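You operate a simulated robot arm through the tools that you are given. There is no shell and no other tool.

You are at the controls of a simulated two-armed robot. One attempt, no reset.

TASK
Close the left cupboard door. Then put the yellow pad in the floor of the spare bin. Then take the hand roller and leave it on the shelf under the workbench. Then open the right bench drawer, take the glue stick from the workbench top and put it in the inside of the right bench drawer, then shut the drawer. Then close the left bench drawer. Then put the brown weight from the workbench top on the clear end of the returns table. Then put two of the slips from the top of the desk on the white book on the top of the desk. The order counts. Set down upright: hand roller.

It is judged by the outcome, as a careful person would: the job done as asked, and still so three seconds after it is handed in. It fails if anything else is knocked over, pushed out of place, dropped, spilled or broken.

THE ROBOT
Two 6-joint arms with two-finger grippers on one trunk, on a base that drives. Base frame: it is fixed to the floor where the robot stands at the start and does not move with it; the origin is under the middle of the robot, x ahead of it, y to its left, z up. Lengths are in m, angles in degrees, forces in N, time in s.
The left shoulder is at the start at [0.06, 0.143, 0.65], the right one opposite. With the tool pointing down near the work surface each hand reaches from about 0.32 to 0.72 m from the robot's upright axis, wherever it stands, measured 20 degrees to its own side. Places, roughly: book [0.25, -6.25, 0.75]; clear end of the returns table [1, -4.6, 0.9]; floor of the spare bin [-2.2, -1.4, 0.6]; glue stick [-2.25, -5.25, 1]; hand roller (6x5x8 cm) [-2.7, -5.3, 0.9]; inside of the right bench drawer [-2.8, -5.3, 0.7]; left bench drawer [-2.2, -5.2, 0.7]; left cupboard door [2.3, 2.1, 0.4]; right bench drawer [-2.8, -5.2, 0.7]; shelf under the workbench [-2.6, -5.4, 0.2]; slip [-0.25, -6, 0.75]; weight [-3.25, -5, 1]; yellow pad (6x10x5 cm) [-1.8, 1.8, 0.8]. Payload 2.45 kg a hand.
The TCP of each hand is the grasp point between the finger pads, 0.026 m short of the fingertips. In the tool frame z runs along the fingers and y along their closing line. The gripper opens to 0.096 m. The gripper's body begins 0.069 m behind the TCP.
Orientation is told as [roll, pitch, yaw] about the base's x, y, z axes, in that order, counted from this pose: with the fingers straight down and closing along the base's y, the tool's x points along the base's -x, its y along +y and its z along -z.

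THE INTERFACE
- The arms move only by the tool apply_moves. It takes "left_targets", "right_targets" or both (then of equal length, played together; a hand with none holds still); each is one flat list of numbers, 6 for each row, row after row: the shift along the tool's x, y, z in m, then the turn, a rotation vector about the tool's x, y, z in rad. In form: [dx, dy, dz, rx, ry, rz, dx, dy, dz, rx, ry, rz, ...]. A call has 1 to 20 rows; each row is the pose to reach, as a shift and turn from the pose commanded when the call began, along the tool's axes at that moment. "left_fingers" and "right_fingers" are, for a hand that has rows, the closure in counts, from 0 (fully open) to 255 (shut), set as the call begins (left out, the last holds). A row lasts 0.2 s, in which the tool goes at most 0.05 m and 8.6 degrees; a call with a longer step from one row to the next is refused whole, and so is a gripper value outside its range. Where a pose cannot be reached the arm comes as near as it can. A force on the tool above 40 N (or 10 N above the force at the start of the call, whichever is more), or a blocked arm, ends the call early, and 0.2 s more pass. Each finger halts on what it meets, pressing with about 32 N; the grip force reading is that of the motor and also rises with nothing between the fingers. The clock runs only during rows and for 0.2 s after the last one: add rows that repeat a pose to give the fingers time. It gives the time, the measured TCP pose, the force on the tool (base axes), the opening and the grip force at its end, in the units of the frame above (readings bear some noise), with the torque about the TCP (base axes, N m) and any sound that the robot's microphone picked up.
- Cameras (640 x 400 px; columns grow to the right, rows downward): "scene" is now at [0.1456, -0.0156, 1.2702]; the picture's right is [-0.19, -0.98, 0.00], its down [-0.61, 0.12, -0.79] and it looks along [0.77, -0.15, -0.62] (base axes); focal length 281 px, centre (320, 200). "left" rides on the left gripper at [0.082, -0.003, -0.098] in its tool frame; the picture's right is [0.04, 1.00, 0.00], its down [-0.73, 0.03, -0.68] and it looks along [-0.68, 0.03, 0.73] (tool axes); focal length 256 px, centre (320, 200). "right" rides on the right gripper at [0.082, 0.003, -0.098] in its tool frame; the picture's right is [-0.04, 1.00, 0.00], its down [-0.73, -0.03, -0.68] and it looks along [-0.68, -0.03, 0.73] (tool axes); focal length 256 px, centre (320, 200). There is no depth. A picture from a camera that has moved, and an enlarged one, comes with that camera's place and axes in the base frame and with its lens.
- capture(camera): a new picture of that camera. The clock stands still meanwhile.
- move_column(by): slides the trunk up (or, below 0, down) by that many m; the arms and the scene camera ride with it, the base frame stays. It gives what a move gives, with no picture.
- base_move(legs): drives the robot by 1 to 6 legs, each [ahead, turn to the left] in m and degrees, along the robot's own axes; the way and the turn of a leg run together, so that a leg with both is an arc; at most 1.5 m and 180 degrees a leg. The arms and the cameras ride along, it lands a little off, and it stops where it bumps. It gives what a move gives.
- aim_head(pan, tilt): turns the head with the scene camera to pan (to the left, within 86 degrees either way) and tilt (down, from -29 to 69), counted from straight ahead of the robot. It gives what a move gives.
- close_up(camera, box): a new picture of the part [left, top, right, bottom] of that camera's present view, enlarged. The clock stands still meanwhile.
- close_job(): hands the job in; it is judged then, once.

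Nothing tells you exact positions but the pictures and the camera data. Unless the task says otherwise, let go and move clear before handing in.

The tools are called after "Call:" by a JSON object that holds its "name" and its "arguments". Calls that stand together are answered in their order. apply_moves: Moves the arms, as the interface text tells. Its arguments: {"type":"object","properties":{"left_targets":{"type":"array","items":{"type":"number"}},"left_fingers":{"type":"number"},"right_targets":{"type":"array","items":{"type":"number"}},"right_fingers":{"type":"number"}},"required":[]} The other tools are called the same way: move_column (by) slides the trunk up or down; base_move (legs) drives the base; aim_head (pan, tilt) turns the head that bears the scene camera; capture (camera) takes a picture; close_up (camera, box) takes an enlarged picture of a part of a camera's view; close_job () hands the job in.

At the start:

```text
time_s: 0.0
left_tcp_pos: [0.573, 0.2116, 0.7114]
left_orientation: [0.0, 0.0, -0.1]
left_ft_force: [0.2, 0.1, -0.7]
left_ft_torque: [0.0, 0.01, 0.01]
left_width: 0.096
left_finger_force: 0.0
right_tcp_pos: [0.3841, -0.2104, 0.7774]
right_orientation: [0.0, 0.1, 0.0]
right_ft_force: [-0.3, -0.6, 0.1]
right_ft_torque: [-0.01, -0.02, -0.04]
right_width: 0.0959
right_finger_force: 0.0
trunk travel left (down, up): [-0.275, 0.315]
robot x, y, heading: [0.0025, -0.0005, -0.1]
head pan, tilt: [-11.1, 38.2]
```

scene: 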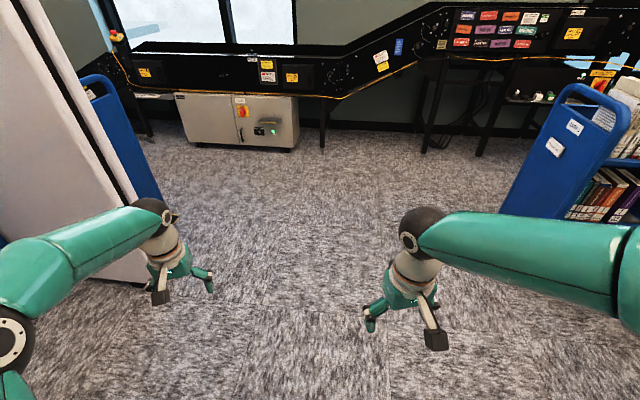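
right: 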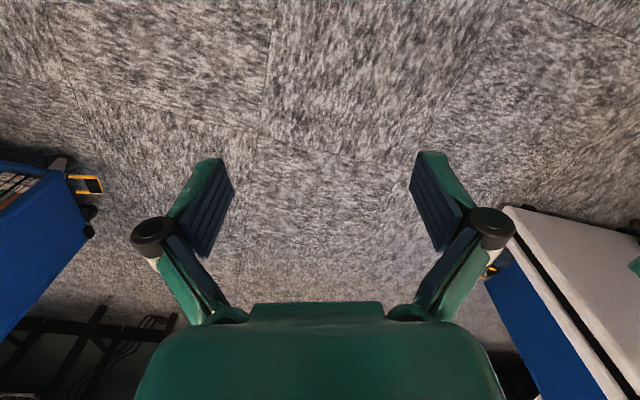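
left: 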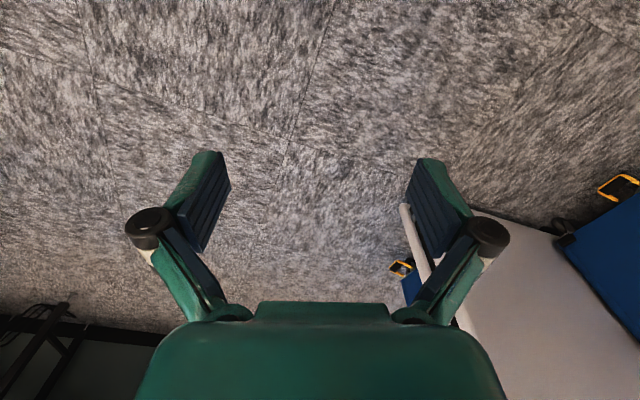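

I see open floor ahead, a long black console at the back, a pale cabinet close on the left and a blue book cart on the right. I will look around with the head first to find the left cupboard door near [2.3, 2.1, 0.4].

Call:
{"name": "aim_head", "arguments": {"pan": 45, "tilt": 20}}

Call:
{"name": "capture", "arguments": {"camera": "scene"}}

Call:
{"name": "aim_head", "arguments": {"pan": 85, "tilt": 20}}

Call:
{"name": "capture", "arguments": {"camera": "scene"}}

Call:
{"name": "aim_head", "arguments": {"pan": -85, "tilt": 20}}

Call:
{"name": "capture", "arguments": {"camera": "scene"}}

Call:
{"name": "aim_head", "arguments": {"pan": 0, "tilt": 15}}

Call:
{"name": "capture", "arguments": {"camera": "scene"}}

```text
time_s: 1.2
left_tcp_pos: [0.5747, 0.2122, 0.7106]
left_orientation: [0.0, 0.1, -0.1]
left_ft_force: [-0.6, 0.3, -0.4]
left_ft_torque: [-0.01, -0.03, -0.03]
left_width: 0.096
left_finger_force: 0.0
right_tcp_pos: [0.3853, -0.2107, 0.7774]
right_orientation: [0.0, 0.1, 0.0]
right_ft_force: [-0.9, 0.2, -0.5]
right_ft_torque: [-0.03, -0.01, -0.04]
right_width: 0.096
right_finger_force: 0.0
trunk travel left (down, up): [-0.275, 0.315]
robot x, y, heading: [-0.0003, 0.0011, 0.2]
head pan, tilt: [45.0, 20.0]
```

```text
taken
camera scene: at [0.1269, 0.0668, 1.2989], right [0.71, -0.71, 0.0], down [-0.24, -0.24, -0.94], along [0.66, 0.66, -0.34], focal length 281 px, centre (320, 200)
```

scene: 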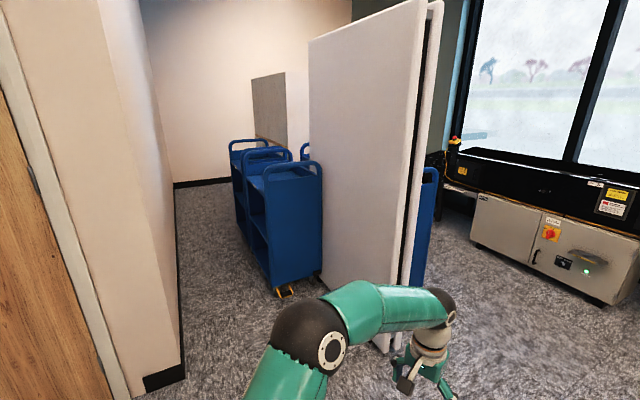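

```text
time_s: 2.3
left_tcp_pos: [0.5738, 0.2126, 0.7111]
left_orientation: [0.0, 0.1, -0.2]
left_ft_force: [-0.9, 0.5, 0.5]
left_ft_torque: [0.03, 0.02, 0.0]
left_width: 0.096
left_finger_force: 0.0
right_tcp_pos: [0.3841, -0.2101, 0.7772]
right_orientation: [0.1, 0.1, 0.0]
right_ft_force: [-0.3, -0.1, -0.4]
right_ft_torque: [-0.01, 0.01, 0.01]
right_width: 0.0962
right_finger_force: 0.1
trunk travel left (down, up): [-0.275, 0.315]
robot x, y, heading: [0.0011, 0.0034, -0.3]
head pan, tilt: [85.0, 20.0]
```

```text
taken
camera scene: at [0.0692, 0.0938, 1.299], right [1.0, -0.09, 0.0], down [-0.03, -0.34, -0.94], along [0.08, 0.94, -0.34], focal length 281 px, centre (320, 200)
```

scene: 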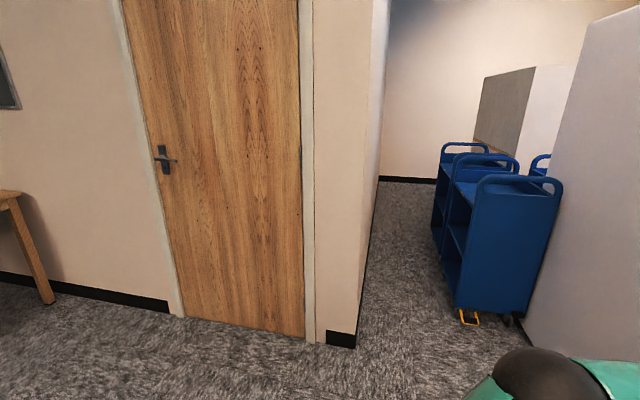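

```text
time_s: 4.9
left_tcp_pos: [0.5749, 0.2122, 0.7116]
left_orientation: [0.0, 0.0, -0.1]
left_ft_force: [0.7, -0.1, 0.5]
left_ft_torque: [-0.02, 0.05, 0.01]
left_width: 0.0959
left_finger_force: 0.2
right_tcp_pos: [0.3856, -0.2099, 0.7783]
right_orientation: [0.1, 0.2, 0.0]
right_ft_force: [-0.4, 0.2, 0.4]
right_ft_torque: [0.01, -0.02, 0.03]
right_width: 0.0961
right_finger_force: 0.1
trunk travel left (down, up): [-0.275, 0.315]
robot x, y, heading: [0.0015, 0.0008, 0.2]
head pan, tilt: [-85.0, 20.0]
```

```text
taken
camera scene: at [0.0692, -0.0918, 1.299], right [-1.0, -0.09, 0.0], down [-0.03, 0.34, -0.94], along [0.08, -0.94, -0.34], focal length 281 px, centre (320, 200)
```

scene: 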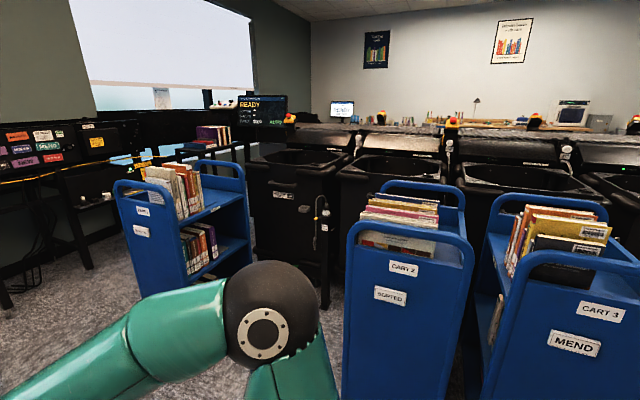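

```text
time_s: 6.5
left_tcp_pos: [0.5744, 0.213, 0.712]
left_orientation: [0.0, -0.1, -0.1]
left_ft_force: [0.1, 0.6, 0.2]
left_ft_torque: [0.0, 0.03, 0.01]
left_width: 0.0961
left_finger_force: 0.0
right_tcp_pos: [0.3848, -0.2096, 0.778]
right_orientation: [0.1, 0.0, 0.0]
right_ft_force: [0.0, -0.2, 0.4]
right_ft_torque: [-0.03, 0.04, -0.01]
right_width: 0.096
right_finger_force: 0.0
trunk travel left (down, up): [-0.275, 0.315]
robot x, y, heading: [-0.0013, 0.0009, 0.0]
head pan, tilt: [0.0, 15.0]
```

```text
taken
camera scene: at [0.1544, 0.001, 1.3071], right [0.0, -1.0, 0.0], down [-0.26, 0.0, -0.97], along [0.97, 0.0, -0.26], focal length 281 px, centre (320, 200)
```

scene: 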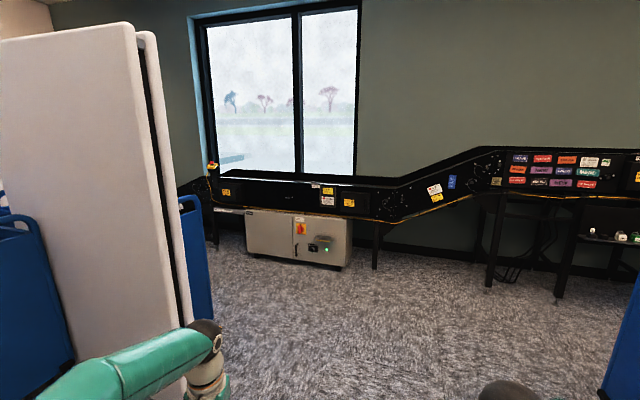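

I see a partition of tall white panels whose near edge I put at about [1.2, 0.63], and blue carts behind and to the right of me. The cupboard should stand behind that partition, so I drive ahead 1.2 m and look left.

Call:
{"name": "base_move", "arguments": {"legs": [[1.2, 0]]}}

Call:
{"name": "aim_head", "arguments": {"pan": 60, "tilt": 20}}

Call:
{"name": "capture", "arguments": {"camera": "scene"}}

```text
time_s: 12.7
left_tcp_pos: [1.7768, 0.2516, 0.712]
left_orientation: [0.0, 0.1, 1.8]
left_ft_force: [-0.5, -0.4, -0.1]
left_ft_torque: [-0.01, -0.02, 0.02]
left_width: 0.096
left_finger_force: 0.1
right_tcp_pos: [1.6, -0.1778, 0.7784]
right_orientation: [0.2, 0.1, 1.8]
right_ft_force: [0.3, 0.6, 0.6]
right_ft_torque: [-0.02, -0.03, -0.02]
right_width: 0.096
right_finger_force: 0.1
trunk travel left (down, up): [-0.275, 0.315]
robot x, y, heading: [1.2085, 0.0184, 1.7]
head pan, tilt: [0.0, 15.0]
```

```text
time_s: 14.0
left_tcp_pos: [1.776, 0.2499, 0.7136]
left_orientation: [0.0, 0.0, 1.8]
left_ft_force: [-1.3, -0.1, -0.5]
left_ft_torque: [0.0, 0.01, -0.03]
left_width: 0.0959
left_finger_force: 0.1
right_tcp_pos: [1.6009, -0.1779, 0.7792]
right_orientation: [0.1, 0.1, 1.7]
right_ft_force: [-0.4, -0.5, -0.6]
right_ft_torque: [-0.02, 0.01, -0.01]
right_width: 0.096
right_finger_force: 0.1
trunk travel left (down, up): [-0.275, 0.315]
robot x, y, heading: [1.2063, 0.0218, 1.6]
head pan, tilt: [60.0, 20.0]
```

```text
taken
camera scene: at [1.3141, 0.1048, 1.299], right [0.88, -0.47, 0.0], down [-0.16, -0.3, -0.94], along [0.44, 0.83, -0.34], focal length 281 px, centre (320, 200)
```

scene: 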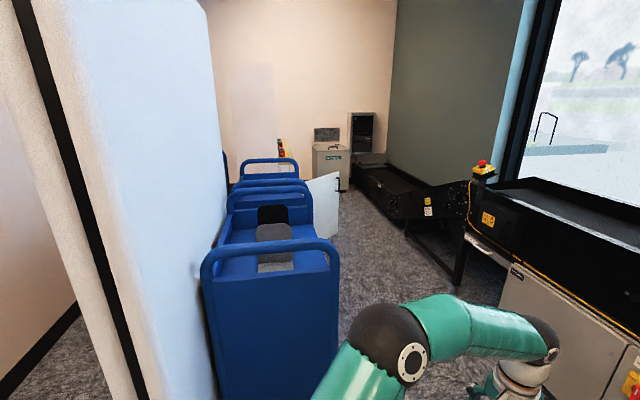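

Beyond the blue carts I see a white panel with a handle that looks like an open cupboard door at about column 325. I zoom in there.

Call:
{"name": "close_up", "arguments": {"camera": "scene", "box": [200, 100, 440, 300]}}

```text
2.00 times, centred on (320, 200) of scene
camera zoom: at [1.3141, 0.1048, 1.299], right [0.88, -0.47, 0.0], down [-0.16, -0.3, -0.94], along [0.44, 0.83, -0.34], focal length 562 px, centre (320, 200)
```

zoom: 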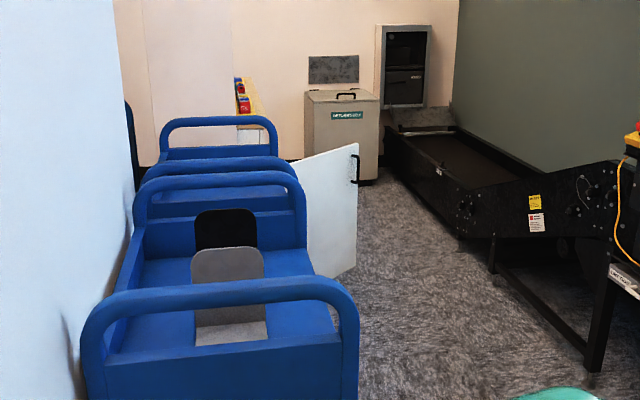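

The open white door sticks out into the aisle past the carts, its free edge near [2.5, 2.1]. I arc left into the aisle between the carts and the console, and look again halfway.

Call:
{"name": "base_move", "arguments": {"legs": [[0.2, 0], [0.7, 45]]}}

Call:
{"name": "aim_head", "arguments": {"pan": 35, "tilt": 25}}

Call:
{"name": "capture", "arguments": {"camera": "scene"}}

```text
time_s: 19.1
left_tcp_pos: [2.2641, 0.8746, 0.7128]
left_orientation: [0.0, 0.0, 47.0]
left_ft_force: [1.3, -0.1, 0.3]
left_ft_torque: [-0.01, 0.01, 0.03]
left_width: 0.0958
left_finger_force: 0.1
right_tcp_pos: [2.4438, 0.4471, 0.7788]
right_orientation: [0.1, 0.1, 47.1]
right_ft_force: [0.4, -0.2, 0.3]
right_ft_torque: [0.02, -0.01, 0.01]
right_width: 0.096
right_finger_force: 0.1
trunk travel left (down, up): [-0.275, 0.315]
robot x, y, heading: [2.041, 0.2987, 46.7]
head pan, tilt: [60.0, 20.0]
```

```text
time_s: 20.0
left_tcp_pos: [2.2644, 0.8728, 0.7117]
left_orientation: [0.1, 0.0, 46.9]
left_ft_force: [0.9, -0.3, 0.3]
left_ft_torque: [-0.04, -0.01, 0.01]
left_width: 0.0959
left_finger_force: 0.3
right_tcp_pos: [2.4449, 0.4464, 0.7786]
right_orientation: [0.1, 0.1, 47.0]
right_ft_force: [0.7, 0.4, 0.0]
right_ft_torque: [0.01, 0.01, -0.01]
right_width: 0.0961
right_finger_force: 0.1
trunk travel left (down, up): [-0.275, 0.315]
robot x, y, heading: [2.0424, 0.2991, 47.1]
head pan, tilt: [35.0, 25.0]
```

```text
taken
camera scene: at [2.0952, 0.4342, 1.2909], right [0.99, -0.14, 0.0], down [-0.06, -0.42, -0.91], along [0.12, 0.9, -0.42], focal length 281 px, centre (320, 200)
```

scene: 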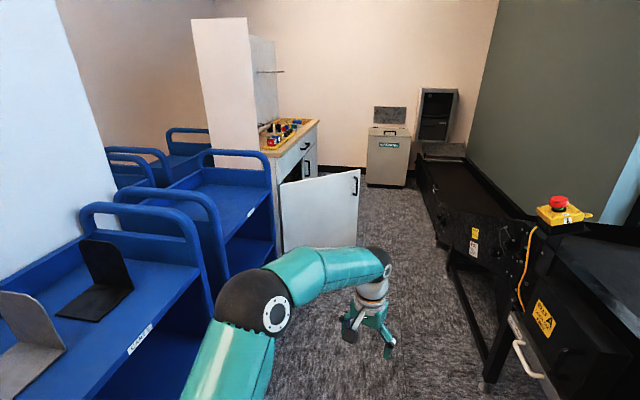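

Now I see the cupboard with its wooden top and the open left door, hinge near [2.07, 1.95], free edge near [2.58, 2.1]. Before going on I check the gap between the right arm and the console.

Call:
{"name": "aim_head", "arguments": {"pan": -20, "tilt": 40}}

Call:
{"name": "capture", "arguments": {"camera": "scene"}}

```text
time_s: 21.2
left_tcp_pos: [2.2649, 0.8745, 0.713]
left_orientation: [0.0, 0.0, 47.0]
left_ft_force: [0.3, -0.2, 1.1]
left_ft_torque: [0.02, 0.01, 0.01]
left_width: 0.0961
left_finger_force: 0.2
right_tcp_pos: [2.4441, 0.4465, 0.7776]
right_orientation: [0.1, 0.2, 47.0]
right_ft_force: [-0.8, -1.1, -0.3]
right_ft_torque: [-0.05, 0.01, 0.03]
right_width: 0.0958
right_finger_force: 0.0
trunk travel left (down, up): [-0.275, 0.315]
robot x, y, heading: [2.0406, 0.2917, 46.9]
head pan, tilt: [-20.0, 40.0]
```

```text
taken
camera scene: at [2.1581, 0.3817, 1.2675], right [0.46, -0.89, 0.0], down [-0.57, -0.29, -0.77], along [0.68, 0.35, -0.64], focal length 281 px, centre (320, 200)
```

scene: 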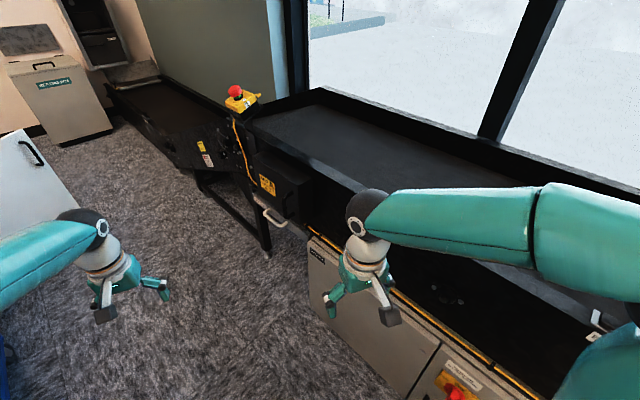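

The right hand is close to the console rim (about x 2.63, z 0.75), so I raise the trunk to carry both arms above it, then creep on in an arc to about [2.46, 1.1] heading along +y.

Call:
{"name": "move_column", "arguments": {"by": 0.25}}

Call:
{"name": "base_move", "arguments": {"legs": [[0.25, 0], [0.7, 43]]}}

Call:
{"name": "aim_head", "arguments": {"pan": 10, "tilt": 40}}

Call:
{"name": "capture", "arguments": {"camera": "scene"}}

```text
time_s: 23.8
left_tcp_pos: [2.2653, 0.8738, 0.9621]
left_orientation: [0.0, 0.0, 46.9]
left_ft_force: [0.1, -0.5, 0.6]
left_ft_torque: [0.0, 0.01, 0.01]
left_width: 0.0959
left_finger_force: 0.1
right_tcp_pos: [2.4448, 0.4464, 1.0269]
right_orientation: [0.1, -0.1, 47.0]
right_ft_force: [-0.2, -0.2, 0.3]
right_ft_torque: [0.01, -0.02, 0.01]
right_width: 0.096
right_finger_force: 0.1
trunk travel left (down, up): [-0.525, 0.065]
robot x, y, heading: [2.0368, 0.2984, 47.0]
head pan, tilt: [-20.0, 40.0]
```

```text
time_s: 29.1
left_tcp_pos: [2.2385, 1.6882, 0.9624]
left_orientation: [0.0, 0.0, 89.5]
left_ft_force: [-0.6, 0.0, -0.6]
left_ft_torque: [-0.01, -0.01, -0.01]
left_width: 0.096
left_finger_force: 0.2
right_tcp_pos: [2.6599, 1.4945, 1.0279]
right_orientation: [0.1, 0.2, 89.7]
right_ft_force: [-0.7, 0.3, 0.1]
right_ft_torque: [-0.02, -0.01, 0.01]
right_width: 0.096
right_finger_force: 0.1
trunk travel left (down, up): [-0.525, 0.065]
robot x, y, heading: [2.4755, 1.1099, 90.0]
head pan, tilt: [-20.0, 40.0]
```

```text
time_s: 30.1
left_tcp_pos: [2.2395, 1.6873, 0.9623]
left_orientation: [-0.1, -0.1, 89.5]
left_ft_force: [-0.1, -1.0, 0.1]
left_ft_torque: [-0.03, -0.05, 0.0]
left_width: 0.096
left_finger_force: 0.1
right_tcp_pos: [2.6602, 1.4945, 1.0279]
right_orientation: [0.1, 0.1, 89.6]
right_ft_force: [0.0, -0.4, 0.6]
right_ft_torque: [-0.03, -0.03, -0.02]
right_width: 0.0959
right_finger_force: 0.1
trunk travel left (down, up): [-0.525, 0.065]
robot x, y, heading: [2.4805, 1.1141, 89.6]
head pan, tilt: [10.0, 40.0]
```

```text
taken
camera scene: at [2.4661, 1.2569, 1.5175], right [0.99, 0.17, 0.0], down [0.11, -0.63, -0.77], along [-0.13, 0.76, -0.64], focal length 281 px, centre (320, 200)
```

scene: 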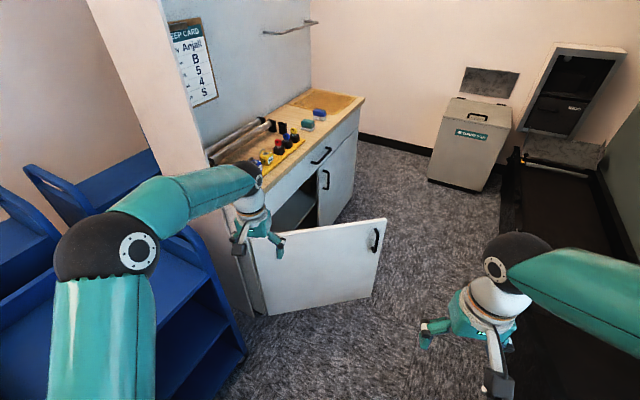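

The door is hinged near [2.07, 1.94] and stands about 50° open, its free edge near [2.60, 2.15], top at about z 0.70. I draw the left hand in, shut its fingers to make a poker, and lower the trunk.

Call:
{"name": "apply_moves", "arguments": {"left_targets": [0.03, -0.03, 0, 0, 0, 0, 0.06, -0.06, 0, 0, 0, 0, 0.09, -0.09, 0, 0, 0, 0, 0.12, -0.12, 0, 0, 0, 0, 0.15, -0.15, 0, 0, 0, 0, 0.15, -0.18, 0, 0, 0, 0, 0.15, -0.18, 0, 0, 0, 0], "left_fingers": 255}}

Call:
{"name": "move_column", "arguments": {"by": -0.36}}

Call:
{"name": "capture", "arguments": {"camera": "scene"}}

```text
time_s: 31.7
left_tcp_pos: [2.4173, 1.5356, 0.9651]
left_orientation: [-0.1, -0.1, 89.6]
left_ft_force: [0.2, -0.8, -0.5]
left_ft_torque: [0.01, -0.02, 0.03]
left_width: 0.0
left_finger_force: 28.4
right_tcp_pos: [2.6592, 1.4944, 1.0289]
right_orientation: [0.1, 0.2, 89.6]
right_ft_force: [0.0, -0.4, -0.6]
right_ft_torque: [0.02, 0.01, 0.0]
right_width: 0.096
right_finger_force: 0.0
trunk travel left (down, up): [-0.525, 0.065]
robot x, y, heading: [2.4789, 1.1078, 89.6]
head pan, tilt: [10.0, 40.0]
```

```text
time_s: 35.2
left_tcp_pos: [2.4179, 1.5361, 0.6054]
left_orientation: [0.1, 0.0, 89.6]
left_ft_force: [-0.6, -1.1, -0.5]
left_ft_torque: [0.02, -0.03, 0.02]
left_width: 0.0
left_finger_force: 28.4
right_tcp_pos: [2.6599, 1.4937, 0.6697]
right_orientation: [0.1, 0.0, 89.6]
right_ft_force: [-0.1, -0.2, 0.7]
right_ft_torque: [0.02, 0.05, 0.0]
right_width: 0.0961
right_finger_force: 0.1
trunk travel left (down, up): [-0.165, 0.425]
robot x, y, heading: [2.4796, 1.1102, 89.5]
head pan, tilt: [10.0, 40.0]
```

```text
taken
camera scene: at [2.4664, 1.2564, 1.1576], right [0.99, 0.17, 0.0], down [0.11, -0.63, -0.77], along [-0.13, 0.76, -0.64], focal length 281 px, centre (320, 200)
```

scene: 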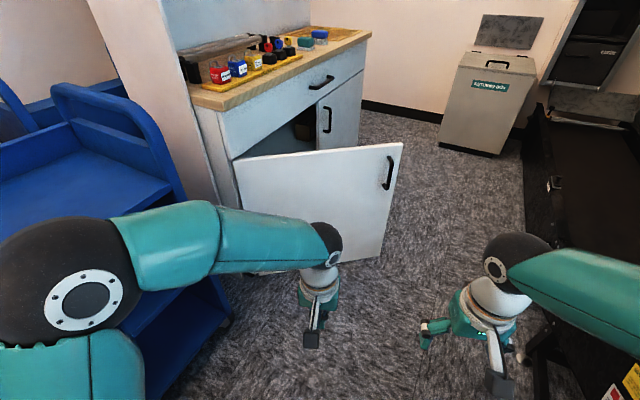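

Both arms are low now and the left elbow is near the cart, so I weave a little right while moving up, to about [2.56, 1.50]. Then I push the door.

Call:
{"name": "base_move", "arguments": {"legs": [[0.2, -22], [0.2, 22]]}}

Call:
{"name": "aim_head", "arguments": {"pan": 15, "tilt": 45}}

Call:
{"name": "capture", "arguments": {"camera": "scene"}}

```text
time_s: 38.2
left_tcp_pos: [2.4994, 1.9285, 0.6051]
left_orientation: [0.0, 0.0, 89.4]
left_ft_force: [0.6, -0.2, 0.6]
left_ft_torque: [0.0, -0.02, -0.04]
left_width: 0.0
left_finger_force: 28.3
right_tcp_pos: [2.7414, 1.8851, 0.6692]
right_orientation: [0.0, 0.1, 89.5]
right_ft_force: [0.1, -0.1, 0.4]
right_ft_torque: [0.01, 0.05, -0.01]
right_width: 0.096
right_finger_force: 0.2
trunk travel left (down, up): [-0.165, 0.425]
robot x, y, heading: [2.5707, 1.5045, 89.1]
head pan, tilt: [10.0, 40.0]
```

```text
time_s: 38.8
left_tcp_pos: [2.4998, 1.9281, 0.6047]
left_orientation: [0.0, 0.1, 89.4]
left_ft_force: [-0.7, 0.5, 0.4]
left_ft_torque: [-0.02, -0.03, 0.0]
left_width: 0.0
left_finger_force: 28.4
right_tcp_pos: [2.7413, 1.8846, 0.668]
right_orientation: [0.1, 0.2, 89.2]
right_ft_force: [0.5, 0.3, -0.5]
right_ft_torque: [0.02, -0.04, -0.03]
right_width: 0.0964
right_finger_force: 0.1
trunk travel left (down, up): [-0.165, 0.425]
robot x, y, heading: [2.571, 1.5019, 89.4]
head pan, tilt: [15.0, 45.0]
```

```text
taken
camera scene: at [2.5515, 1.6433, 1.1503], right [0.97, 0.25, 0.0], down [0.17, -0.69, -0.71], along [-0.17, 0.69, -0.71], focal length 281 px, centre (320, 200)
```

scene: 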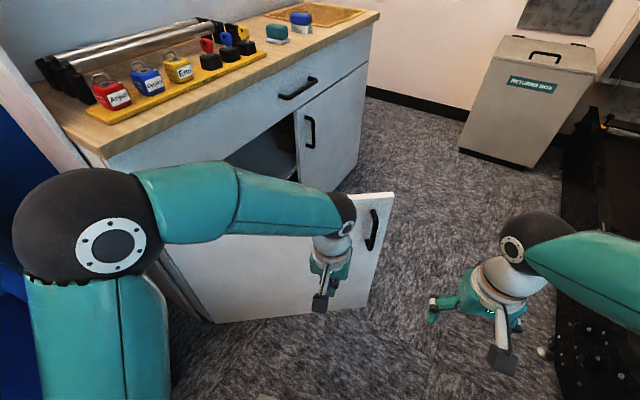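

The left hand is just in front of the door's outer face. I tilt it so that the fingertips point forward, lowering it slightly.

Call:
{"name": "apply_moves", "arguments": {"left_targets": [0, 0, 0.01, 0, -0.149, 0, 0, 0, 0.02, 0, -0.298, 0, 0, 0, 0.03, 0, -0.447, 0, 0, 0, 0.04, 0, -0.596, 0, 0, 0, 0.05, 0, -0.745, 0, 0, 0, 0.05, 0, -0.894, 0, 0, 0, 0.05, 0, -0.894, 0]}}

Call:
{"name": "capture", "arguments": {"camera": "scene"}}

Call:
{"name": "capture", "arguments": {"camera": "left"}}

```text
time_s: 40.4
left_tcp_pos: [2.5133, 1.9497, 0.5558]
left_orientation: [0.0, -51.2, 89.3]
left_ft_force: [1.5, 0.6, -0.3]
left_ft_torque: [0.03, -0.01, 0.01]
left_width: 0.0
left_finger_force: 28.4
left hand out of reach, approached as far as the arm can: row 6, 7
right_tcp_pos: [2.7411, 1.886, 0.669]
right_orientation: [0.1, 0.1, 89.4]
right_ft_force: [-0.6, 0.6, 0.0]
right_ft_torque: [0.02, -0.02, 0.0]
right_width: 0.0959
right_finger_force: 0.0
trunk travel left (down, up): [-0.165, 0.425]
robot x, y, heading: [2.5694, 1.5029, 89.2]
head pan, tilt: [15.0, 45.0]
```

```text
taken
camera scene: at [2.5518, 1.6433, 1.1503], right [0.97, 0.25, 0.0], down [0.17, -0.69, -0.71], along [-0.18, 0.68, -0.71], focal length 281 px, centre (320, 200)
```

scene: 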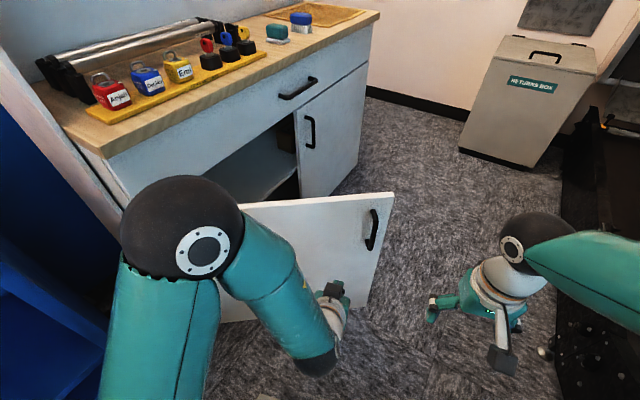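

```text
taken
camera left: at [2.5148, 1.8211, 0.5537], right [-1.0, -0.01, -0.03], down [-0.03, -0.07, 1.0], along [-0.02, 1.0, 0.07], focal length 256 px, centre (320, 200)
```

left: 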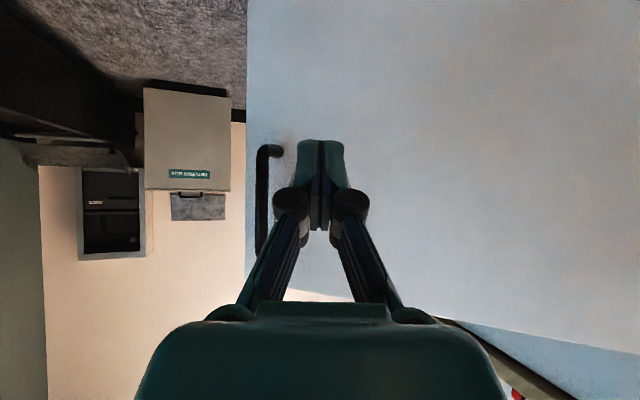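

The tip is about 0.14 m from the door face, clear of the handle. I now push forward and to the left, swinging the door toward closed.

Call:
{"name": "apply_moves", "arguments": {"left_targets": [-0.0188, 0, 0.0234, 0, 0, 0, -0.0376, 0, 0.0467, 0, 0, 0, -0.0564, 0, 0.0701, 0, 0, 0, -0.0752, 0.01, 0.0935, 0, 0, 0, -0.094, 0.02, 0.1168, 0, 0, 0, -0.1129, 0.04, 0.1402, 0, 0, 0, -0.1317, 0.06, 0.1636, 0, 0, 0, -0.1505, 0.08, 0.187, 0, 0, 0, -0.1693, 0.1, 0.2103, 0, 0, 0, -0.188, 0.12, 0.2337, 0, 0, 0, -0.188, 0.14, 0.2337, 0, 0, 0]}}

Call:
{"name": "capture", "arguments": {"camera": "scene"}}

```text
time_s: 42.8
left_tcp_pos: [2.3754, 2.2499, 0.5542]
left_orientation: [0.0, -51.2, 89.4]
left_ft_force: [-0.9, 0.1, -0.3]
left_ft_torque: [0.01, 0.0, 0.0]
left_width: 0.0
left_finger_force: 28.5
right_tcp_pos: [2.7418, 1.8854, 0.6683]
right_orientation: [0.1, 0.1, 89.4]
right_ft_force: [-0.6, 0.1, 0.4]
right_ft_torque: [-0.01, 0.0, -0.01]
right_width: 0.096
right_finger_force: 0.2
trunk travel left (down, up): [-0.165, 0.425]
robot x, y, heading: [2.5708, 1.502, 89.0]
head pan, tilt: [15.0, 45.0]
```

```text
taken
camera scene: at [2.5517, 1.6436, 1.1502], right [0.97, 0.25, 0.0], down [0.17, -0.69, -0.71], along [-0.18, 0.68, -0.71], focal length 281 px, centre (320, 200)
```

scene: 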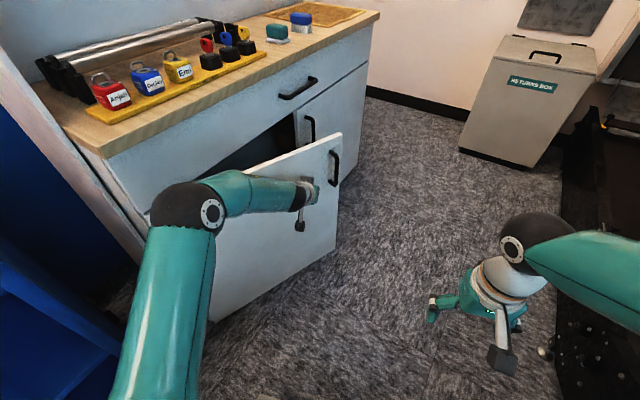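

The door has swung well and is about 25° from shut. I keep pushing left and a little forward.

Call:
{"name": "apply_moves", "arguments": {"left_targets": [-0.0063, 0.02, 0.0078, 0, 0, 0, -0.0125, 0.04, 0.0156, 0, 0, 0, -0.0188, 0.06, 0.0234, 0, 0, 0, -0.0251, 0.08, 0.0312, 0, 0, 0, -0.0313, 0.1, 0.039, 0, 0, 0, -0.0376, 0.12, 0.0467, 0, 0, 0, -0.0376, 0.14, 0.0467, 0, 0, 0, -0.0376, 0.16, 0.0467, 0, 0, 0]}}

Call:
{"name": "capture", "arguments": {"camera": "scene"}}

```text
time_s: 44.6
left_tcp_pos: [2.2175, 2.3121, 0.5544]
left_orientation: [-0.2, -51.0, 89.2]
left_ft_force: [12.8, -10.2, 0.5]
left_ft_torque: [0.69, 0.89, 0.9]
left_width: 0.0
left_finger_force: 28.7
right_tcp_pos: [2.7419, 1.8849, 0.6696]
right_orientation: [0.1, 0.0, 89.4]
right_ft_force: [0.4, -0.4, -1.3]
right_ft_torque: [0.0, 0.0, 0.0]
right_width: 0.0959
right_finger_force: 0.2
trunk travel left (down, up): [-0.165, 0.425]
robot x, y, heading: [2.5701, 1.5016, 89.1]
head pan, tilt: [15.0, 45.0]
```

```text
taken
camera scene: at [2.5525, 1.6426, 1.1504], right [0.97, 0.25, 0.0], down [0.17, -0.69, -0.71], along [-0.18, 0.69, -0.71], focal length 281 px, centre (320, 200)
```

scene: 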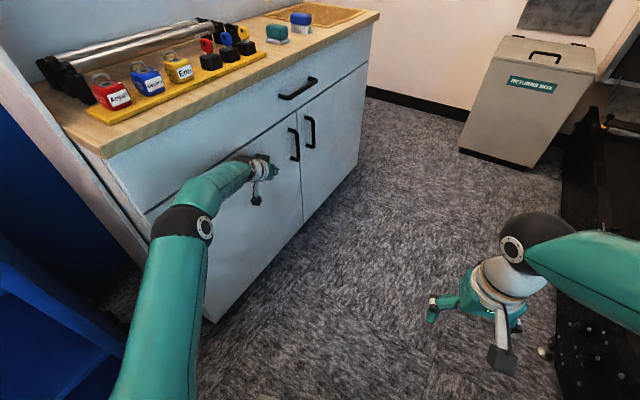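

The door looks shut, with a steady 16 N contact force. I zoom to check for a remaining gap.

Call:
{"name": "close_up", "arguments": {"camera": "scene", "box": [200, 60, 380, 240]}}

```text
2.22 times, centred on (290, 150) of scene
camera zoom: at [2.5525, 1.6426, 1.1504], right [0.97, 0.25, 0.0], down [0.17, -0.69, -0.71], along [-0.18, 0.69, -0.71], focal length 624 px, centre (387, 311)
```

zoom: 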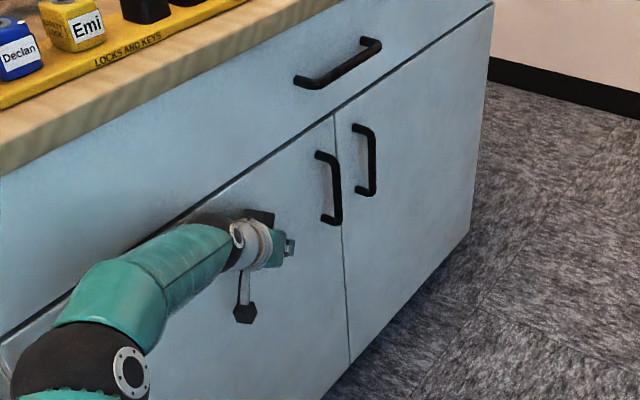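

The door is flush with its neighbour. I draw the hand back off the door, bring the tool upright again, and then back out of the aisle.

Call:
{"name": "apply_moves", "arguments": {"left_targets": [0, -0.04, 0, 0, 0, 0, 0, -0.08, 0, 0, 0, 0, 0.019, -0.12, -0.023, 0, 0, 0, 0.038, -0.16, -0.047, 0, 0, 0, 0.063, -0.19, -0.078, 0, 0, 0, 0.088, -0.21, -0.109, 0, 0, 0, 0.113, -0.22, -0.14, 0, 0, 0, 0.138, -0.22, -0.171, 0, 0, 0, 0.163, -0.22, -0.203, 0, 0, 0, 0.188, -0.22, -0.234, 0, 0, 0, 0.213, -0.22, -0.265, 0, 0.1, 0, 0.213, -0.22, -0.265, 0, 0.249, 0, 0.213, -0.22, -0.265, 0, 0.398, 0, 0.213, -0.22, -0.265, 0, 0.547, 0, 0.213, -0.22, -0.265, 0, 0.696, 0, 0.213, -0.22, -0.265, 0, 0.845, 0, 0.213, -0.22, -0.265, 0, 0.894, 0]}}

Call:
{"name": "capture", "arguments": {"camera": "scene"}}

```text
refused: row 4 steps farther than a row can; nothing moved
```

```text
taken
camera scene: at [2.5525, 1.6426, 1.1504], right [0.97, 0.25, 0.0], down [0.17, -0.69, -0.71], along [-0.18, 0.69, -0.71], focal length 281 px, centre (320, 200)
```

scene: 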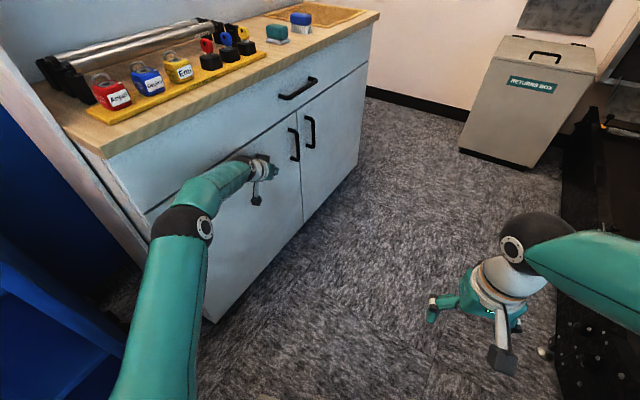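

The door stays shut; the retreat was refused for one long step. I send it again with smaller steps.

Call:
{"name": "apply_moves", "arguments": {"left_targets": [0, -0.04, 0, 0, 0, 0, 0, -0.08, 0, 0, 0, 0, 0.012, -0.12, -0.016, 0, 0, 0, 0.028, -0.155, -0.035, 0, 0, 0, 0.05, -0.185, -0.062, 0, 0, 0, 0.075, -0.205, -0.093, 0, 0, 0, 0.1, -0.22, -0.124, 0, 0, 0, 0.127, -0.22, -0.158, 0, 0, 0, 0.154, -0.22, -0.191, 0, 0, 0, 0.182, -0.22, -0.226, 0, 0, 0, 0.21, -0.22, -0.261, 0, 0.1, 0, 0.21, -0.22, -0.261, 0, 0.249, 0, 0.21, -0.22, -0.261, 0, 0.398, 0, 0.21, -0.22, -0.261, 0, 0.547, 0, 0.21, -0.22, -0.261, 0, 0.696, 0, 0.21, -0.22, -0.261, 0, 0.845, 0, 0.21, -0.22, -0.261, 0, 0.894, 0]}}

Call:
{"name": "capture", "arguments": {"camera": "scene"}}

```text
time_s: 48.2
left_tcp_pos: [2.4302, 1.974, 0.5553]
left_orientation: [-0.2, 0.1, 89.4]
left_ft_force: [-0.1, -0.1, 0.8]
left_ft_torque: [0.0, 0.02, 0.01]
left_width: 0.0
left_finger_force: 28.4
right_tcp_pos: [2.7417, 1.8848, 0.6685]
right_orientation: [0.1, 0.0, 89.4]
right_ft_force: [0.6, 0.6, -0.5]
right_ft_torque: [-0.04, 0.02, 0.0]
right_width: 0.0956
right_finger_force: 0.0
trunk travel left (down, up): [-0.165, 0.425]
robot x, y, heading: [2.5662, 1.5025, 89.2]
head pan, tilt: [15.0, 45.0]
```

```text
taken
camera scene: at [2.5517, 1.6434, 1.1502], right [0.97, 0.25, 0.0], down [0.18, -0.69, -0.71], along [-0.18, 0.68, -0.71], focal length 281 px, centre (320, 200)
```

scene: 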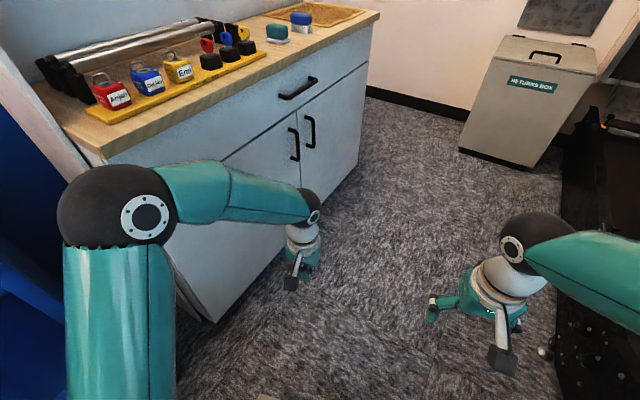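

The door is shut and the hand is clear. I raise the trunk and retrace my way back toward the start.

Call:
{"name": "move_column", "arguments": {"by": 0.36}}

Call:
{"name": "base_move", "arguments": {"legs": [[-0.2, -22], [-0.2, 22], [-0.7, -43], [-0.25, 0], [-0.7, -45], [-0.2, 0]]}}

Call:
{"name": "aim_head", "arguments": {"pan": 0, "tilt": 20}}

Call:
{"name": "capture", "arguments": {"camera": "scene"}}

```text
time_s: 51.7
left_tcp_pos: [2.4322, 1.9751, 0.9161]
left_orientation: [-0.1, 0.0, 89.4]
left_ft_force: [0.2, -0.1, -0.1]
left_ft_torque: [0.01, 0.02, 0.03]
left_width: 0.0
left_finger_force: 28.1
right_tcp_pos: [2.7416, 1.8863, 1.0283]
right_orientation: [0.1, 0.1, 89.4]
right_ft_force: [-0.7, 0.5, 0.1]
right_ft_torque: [0.03, 0.02, -0.02]
right_width: 0.096
right_finger_force: 0.0
trunk travel left (down, up): [-0.525, 0.065]
robot x, y, heading: [2.5738, 1.5051, 89.4]
head pan, tilt: [15.0, 45.0]
```

```text
time_s: 64.4
left_tcp_pos: [1.6972, 0.1709, 0.9171]
left_orientation: [0.0, -0.1, 2.7]
left_ft_force: [0.1, -0.5, 0.5]
left_ft_torque: [0.03, -0.04, -0.02]
left_width: 0.0
left_finger_force: 28.5
right_tcp_pos: [1.6268, -0.1432, 1.0292]
right_orientation: [0.1, -0.2, 2.7]
right_ft_force: [-0.5, 0.0, -0.2]
right_ft_torque: [0.0, -0.07, 0.0]
right_width: 0.0959
right_finger_force: 0.0
trunk travel left (down, up): [-0.525, 0.065]
robot x, y, heading: [1.2355, 0.0014, 2.7]
head pan, tilt: [15.0, 45.0]
```

```text
time_s: 65.3
left_tcp_pos: [1.6984, 0.1718, 0.9165]
left_orientation: [-0.1, 0.0, 2.6]
left_ft_force: [0.0, 0.4, 0.9]
left_ft_torque: [0.02, -0.03, 0.01]
left_width: 0.0
left_finger_force: 28.8
right_tcp_pos: [1.6281, -0.1429, 1.03]
right_orientation: [0.2, 0.0, 2.7]
right_ft_force: [-0.7, 0.1, -0.2]
right_ft_torque: [-0.01, -0.03, 0.01]
right_width: 0.0961
right_finger_force: 0.0
trunk travel left (down, up): [-0.525, 0.065]
robot x, y, heading: [1.2339, -0.0007, 2.8]
head pan, tilt: [0.0, 20.0]
```

```text
taken
camera scene: at [1.3894, 0.0103, 1.5489], right [0.05, -1.0, 0.0], down [-0.34, -0.02, -0.94], along [0.94, 0.04, -0.34], focal length 281 px, centre (320, 200)
```

scene: 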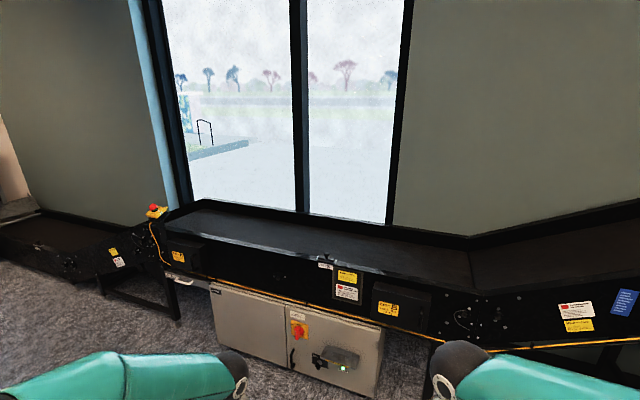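

The way back went cleanly. I back up to the start point and turn left to face the rear of the room, where the pad and the spare bin should be.

Call:
{"name": "base_move", "arguments": {"legs": [[-1.2, 0], [0, 140]]}}

Call:
{"name": "capture", "arguments": {"camera": "scene"}}

Call:
{"name": "aim_head", "arguments": {"pan": 50, "tilt": 20}}

Call:
{"name": "aim_head", "arguments": {"pan": 50, "tilt": 25}}

Call:
{"name": "capture", "arguments": {"camera": "scene"}}

```text
time_s: 75.2
left_tcp_pos: [-0.0293, 0.439, 0.9166]
left_orientation: [-0.2, 0.1, 82.9]
left_ft_force: [-0.5, -0.6, -0.4]
left_ft_torque: [-0.04, -0.04, 0.03]
left_width: 0.0
left_finger_force: 28.4
right_tcp_pos: [0.2673, 0.3157, 1.0303]
right_orientation: [0.0, -0.1, 82.9]
right_ft_force: [-0.7, 1.3, 0.2]
right_ft_torque: [-0.03, -0.08, -0.03]
right_width: 0.096
right_finger_force: 0.2
trunk travel left (down, up): [-0.525, 0.065]
robot x, y, heading: [0.113, -0.0547, 83.8]
head pan, tilt: [0.0, 20.0]
stopped in leg 2: the robot was blocked; the commanded pose is now the measured one
```

```text
taken
camera scene: at [0.1279, 0.0984, 1.5488], right [0.99, -0.1, 0.0], down [-0.03, -0.34, -0.94], along [0.1, 0.93, -0.34], focal length 281 px, centre (320, 200)
```

scene: 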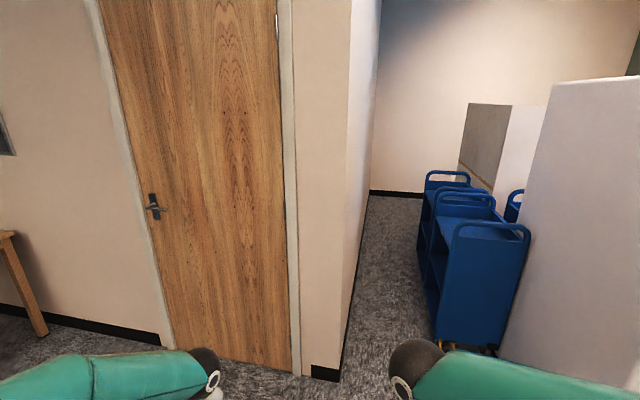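

```text
time_s: 76.4
left_tcp_pos: [-0.0262, 0.4382, 0.9173]
left_orientation: [-0.1, -0.1, 82.8]
left_ft_force: [0.3, -0.3, 0.2]
left_ft_torque: [0.01, -0.01, 0.01]
left_width: 0.0
left_finger_force: 28.7
right_tcp_pos: [0.2704, 0.3152, 1.0317]
right_orientation: [0.1, -0.1, 82.8]
right_ft_force: [0.8, 0.6, -0.5]
right_ft_torque: [0.0, -0.01, -0.02]
right_width: 0.0959
right_finger_force: 0.1
trunk travel left (down, up): [-0.525, 0.065]
robot x, y, heading: [0.1138, -0.0601, 84.0]
head pan, tilt: [50.0, 20.0]
```

```text
time_s: 77.0
left_tcp_pos: [-0.0271, 0.438, 0.9167]
left_orientation: [-0.1, -0.1, 82.8]
left_ft_force: [0.7, 1.3, -0.5]
left_ft_torque: [-0.01, 0.0, 0.0]
left_width: 0.0001
left_finger_force: 28.6
right_tcp_pos: [0.2691, 0.315, 1.0308]
right_orientation: [0.2, 0.0, 82.8]
right_ft_force: [-0.2, 0.1, 0.4]
right_ft_torque: [0.01, -0.02, -0.02]
right_width: 0.0958
right_finger_force: 0.0
trunk travel left (down, up): [-0.525, 0.065]
robot x, y, heading: [0.1159, -0.0581, 84.2]
head pan, tilt: [50.0, 25.0]
```

```text
taken
camera scene: at [0.0587, 0.0706, 1.5409], right [0.72, 0.69, 0.0], down [0.29, -0.3, -0.91], along [-0.63, 0.65, -0.42], focal length 281 px, centre (320, 200)
```

scene: 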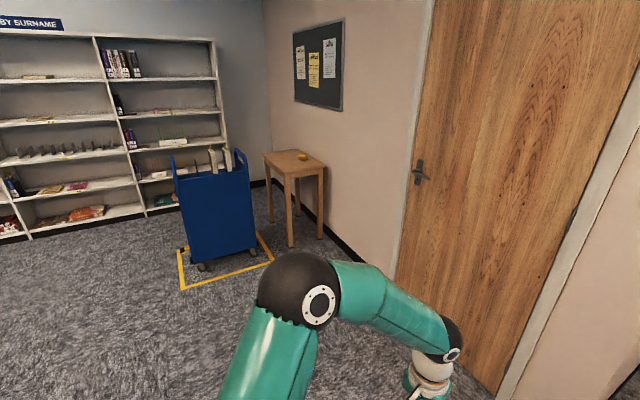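

The pad is on the small wooden table by the wall; the turn was blocked, most likely by a cart behind me. I move forward 0.35 m along my heading to get clear, then turn right to look at what I touched.

Call:
{"name": "base_move", "arguments": {"legs": [[0.35, 0]]}}

Call:
{"name": "aim_head", "arguments": {"pan": -86, "tilt": 40}}

Call:
{"name": "capture", "arguments": {"camera": "scene"}}

Call:
{"name": "aim_head", "arguments": {"pan": 86, "tilt": 40}}

Call:
{"name": "capture", "arguments": {"camera": "scene"}}

```text
time_s: 79.3
left_tcp_pos: [0.0094, 0.7843, 0.9168]
left_orientation: [-0.1, 0.1, 82.8]
left_ft_force: [-0.2, 0.1, 0.1]
left_ft_torque: [-0.03, 0.0, 0.01]
left_width: 0.0
left_finger_force: 28.7
right_tcp_pos: [0.3067, 0.6629, 1.0307]
right_orientation: [0.2, -0.1, 82.8]
right_ft_force: [0.2, -0.6, 0.3]
right_ft_torque: [-0.03, -0.02, -0.01]
right_width: 0.0963
right_finger_force: 0.0
trunk travel left (down, up): [-0.525, 0.065]
robot x, y, heading: [0.1513, 0.2886, 83.9]
head pan, tilt: [50.0, 25.0]
```

```text
time_s: 81.5
left_tcp_pos: [0.0099, 0.7841, 0.9172]
left_orientation: [-0.1, 0.0, 82.9]
left_ft_force: [-0.2, -0.6, 0.3]
left_ft_torque: [0.0, -0.01, -0.02]
left_width: 0.0002
left_finger_force: 28.2
right_tcp_pos: [0.3071, 0.6606, 1.0322]
right_orientation: [0.1, -0.1, 82.9]
right_ft_force: [0.2, 0.7, 0.2]
right_ft_torque: [0.01, 0.0, 0.03]
right_width: 0.096
right_finger_force: 0.1
trunk travel left (down, up): [-0.525, 0.065]
robot x, y, heading: [0.155, 0.2898, 84.1]
head pan, tilt: [-85.9, 40.0]
```

```text
taken
camera scene: at [0.244, 0.3481, 1.5176], right [-0.03, -1.0, 0.0], down [-0.64, 0.02, -0.77], along [0.77, -0.03, -0.64], focal length 281 px, centre (320, 200)
```

scene: 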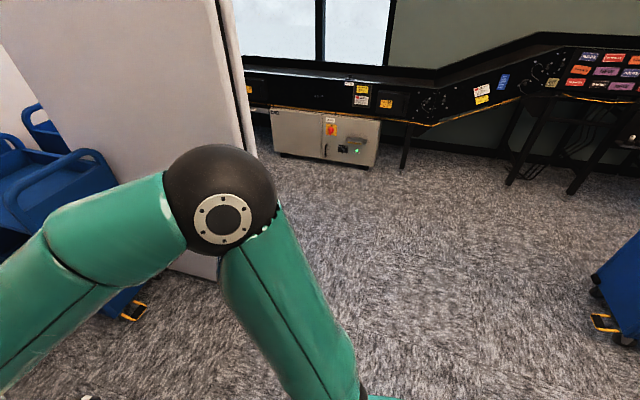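

```text
time_s: 84.1
left_tcp_pos: [0.0106, 0.7859, 0.9174]
left_orientation: [-0.1, 0.1, 82.7]
left_ft_force: [-0.6, -0.4, -0.6]
left_ft_torque: [0.01, -0.01, 0.02]
left_width: 0.0
left_finger_force: 27.9
right_tcp_pos: [0.3067, 0.6618, 1.0318]
right_orientation: [0.1, -0.2, 82.8]
right_ft_force: [0.1, 0.3, -0.4]
right_ft_torque: [0.01, -0.03, 0.02]
right_width: 0.0962
right_finger_force: 0.0
trunk travel left (down, up): [-0.525, 0.065]
robot x, y, heading: [0.1522, 0.2906, 84.0]
head pan, tilt: [85.9, 40.0]
```

```text
taken
camera scene: at [0.0754, 0.3658, 1.5176], right [0.17, 0.98, 0.0], down [0.63, -0.11, -0.77], along [-0.75, 0.13, -0.64], focal length 281 px, centre (320, 200)
```

scene: 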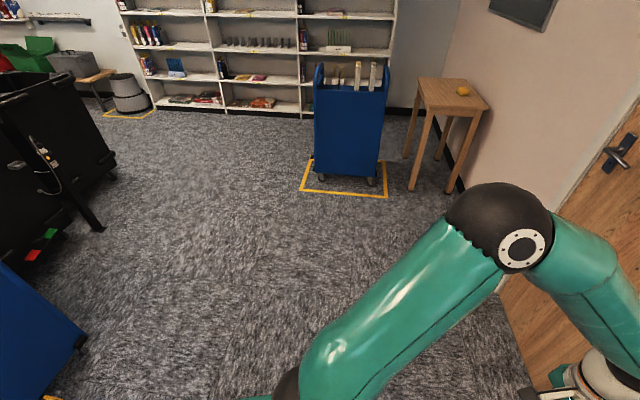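

The small table with the yellow pad is at upper right and a blue cart stands in a taped square just before it. I turn left to face it, and from there I can look back at the carts I may have brushed.

Call:
{"name": "base_move", "arguments": {"legs": [[0, 76]]}}

Call:
{"name": "aim_head", "arguments": {"pan": 86, "tilt": 30}}

Call:
{"name": "capture", "arguments": {"camera": "scene"}}

Call:
{"name": "aim_head", "arguments": {"pan": 0, "tilt": 30}}

Call:
{"name": "capture", "arguments": {"camera": "scene"}}

```text
time_s: 87.9
left_tcp_pos: [-0.3707, 0.3059, 0.9178]
left_orientation: [-0.3, 0.0, 155.2]
left_ft_force: [-0.2, -1.3, -0.4]
left_ft_torque: [0.07, -0.02, -0.05]
left_width: 0.0001
left_finger_force: 28.4
right_tcp_pos: [-0.163, 0.5503, 1.0324]
right_orientation: [-0.1, 0.0, 155.2]
right_ft_force: [0.3, -0.5, -1.0]
right_ft_torque: [0.04, -0.04, -0.01]
right_width: 0.0961
right_finger_force: 0.1
trunk travel left (down, up): [-0.525, 0.065]
robot x, y, heading: [0.1672, 0.3418, 157.7]
head pan, tilt: [85.9, 40.0]
stopped in leg 1: the robot was blocked; the commanded pose is now the measured one
```

```text
time_s: 88.6
left_tcp_pos: [-0.3687, 0.3067, 0.9196]
left_orientation: [-0.1, 0.0, 155.1]
left_ft_force: [-1.0, 0.0, 1.1]
left_ft_torque: [0.01, 0.01, 0.02]
left_width: 0.0001
left_finger_force: 28.8
right_tcp_pos: [-0.1616, 0.5526, 1.0319]
right_orientation: [0.2, 0.0, 155.1]
right_ft_force: [-0.8, 0.2, 0.2]
right_ft_torque: [0.02, 0.0, 0.01]
right_width: 0.0961
right_finger_force: 0.1
trunk travel left (down, up): [-0.525, 0.065]
robot x, y, heading: [0.1689, 0.3419, 157.6]
head pan, tilt: [85.9, 30.0]
```

```text
taken
camera scene: at [0.073, 0.2832, 1.5328], right [-0.9, 0.44, 0.0], down [0.22, 0.45, -0.87], along [-0.38, -0.78, -0.5], focal length 281 px, centre (320, 200)
```

scene: 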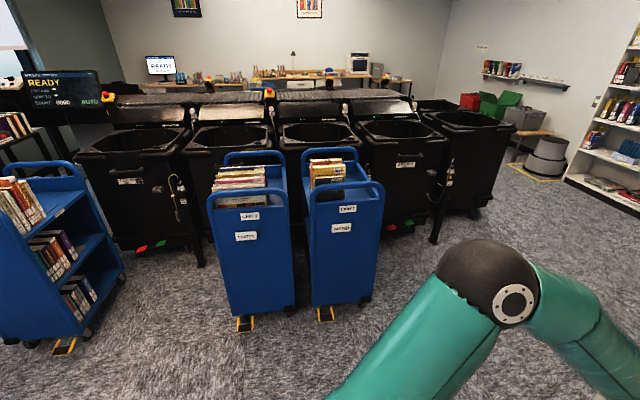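

```text
time_s: 90.2
left_tcp_pos: [-0.3681, 0.3067, 0.9207]
left_orientation: [-0.1, 0.0, 155.2]
left_ft_force: [-0.5, -0.1, 0.6]
left_ft_torque: [0.01, 0.02, -0.01]
left_width: 0.0002
left_finger_force: 29.1
right_tcp_pos: [-0.1621, 0.5527, 1.032]
right_orientation: [0.2, -0.1, 155.1]
right_ft_force: [1.5, -0.8, 0.4]
right_ft_torque: [-0.02, -0.02, 0.02]
right_width: 0.096
right_finger_force: 0.1
trunk travel left (down, up): [-0.525, 0.065]
robot x, y, heading: [0.1671, 0.341, 157.5]
head pan, tilt: [0.0, 30.0]
```

```text
taken
camera scene: at [0.0295, 0.3991, 1.5329], right [0.38, 0.93, 0.0], down [0.46, -0.19, -0.87], along [-0.8, 0.33, -0.5], focal length 281 px, centre (320, 200)
```

scene: 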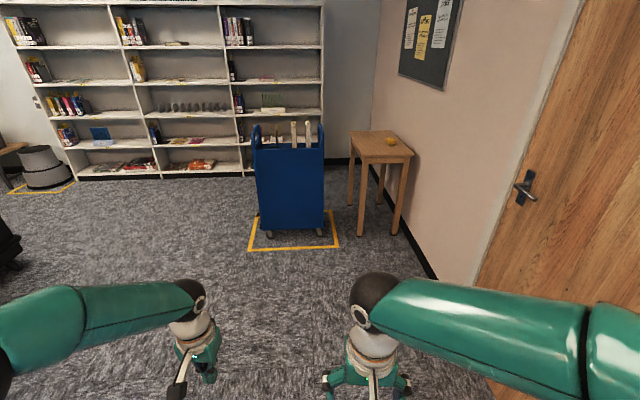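

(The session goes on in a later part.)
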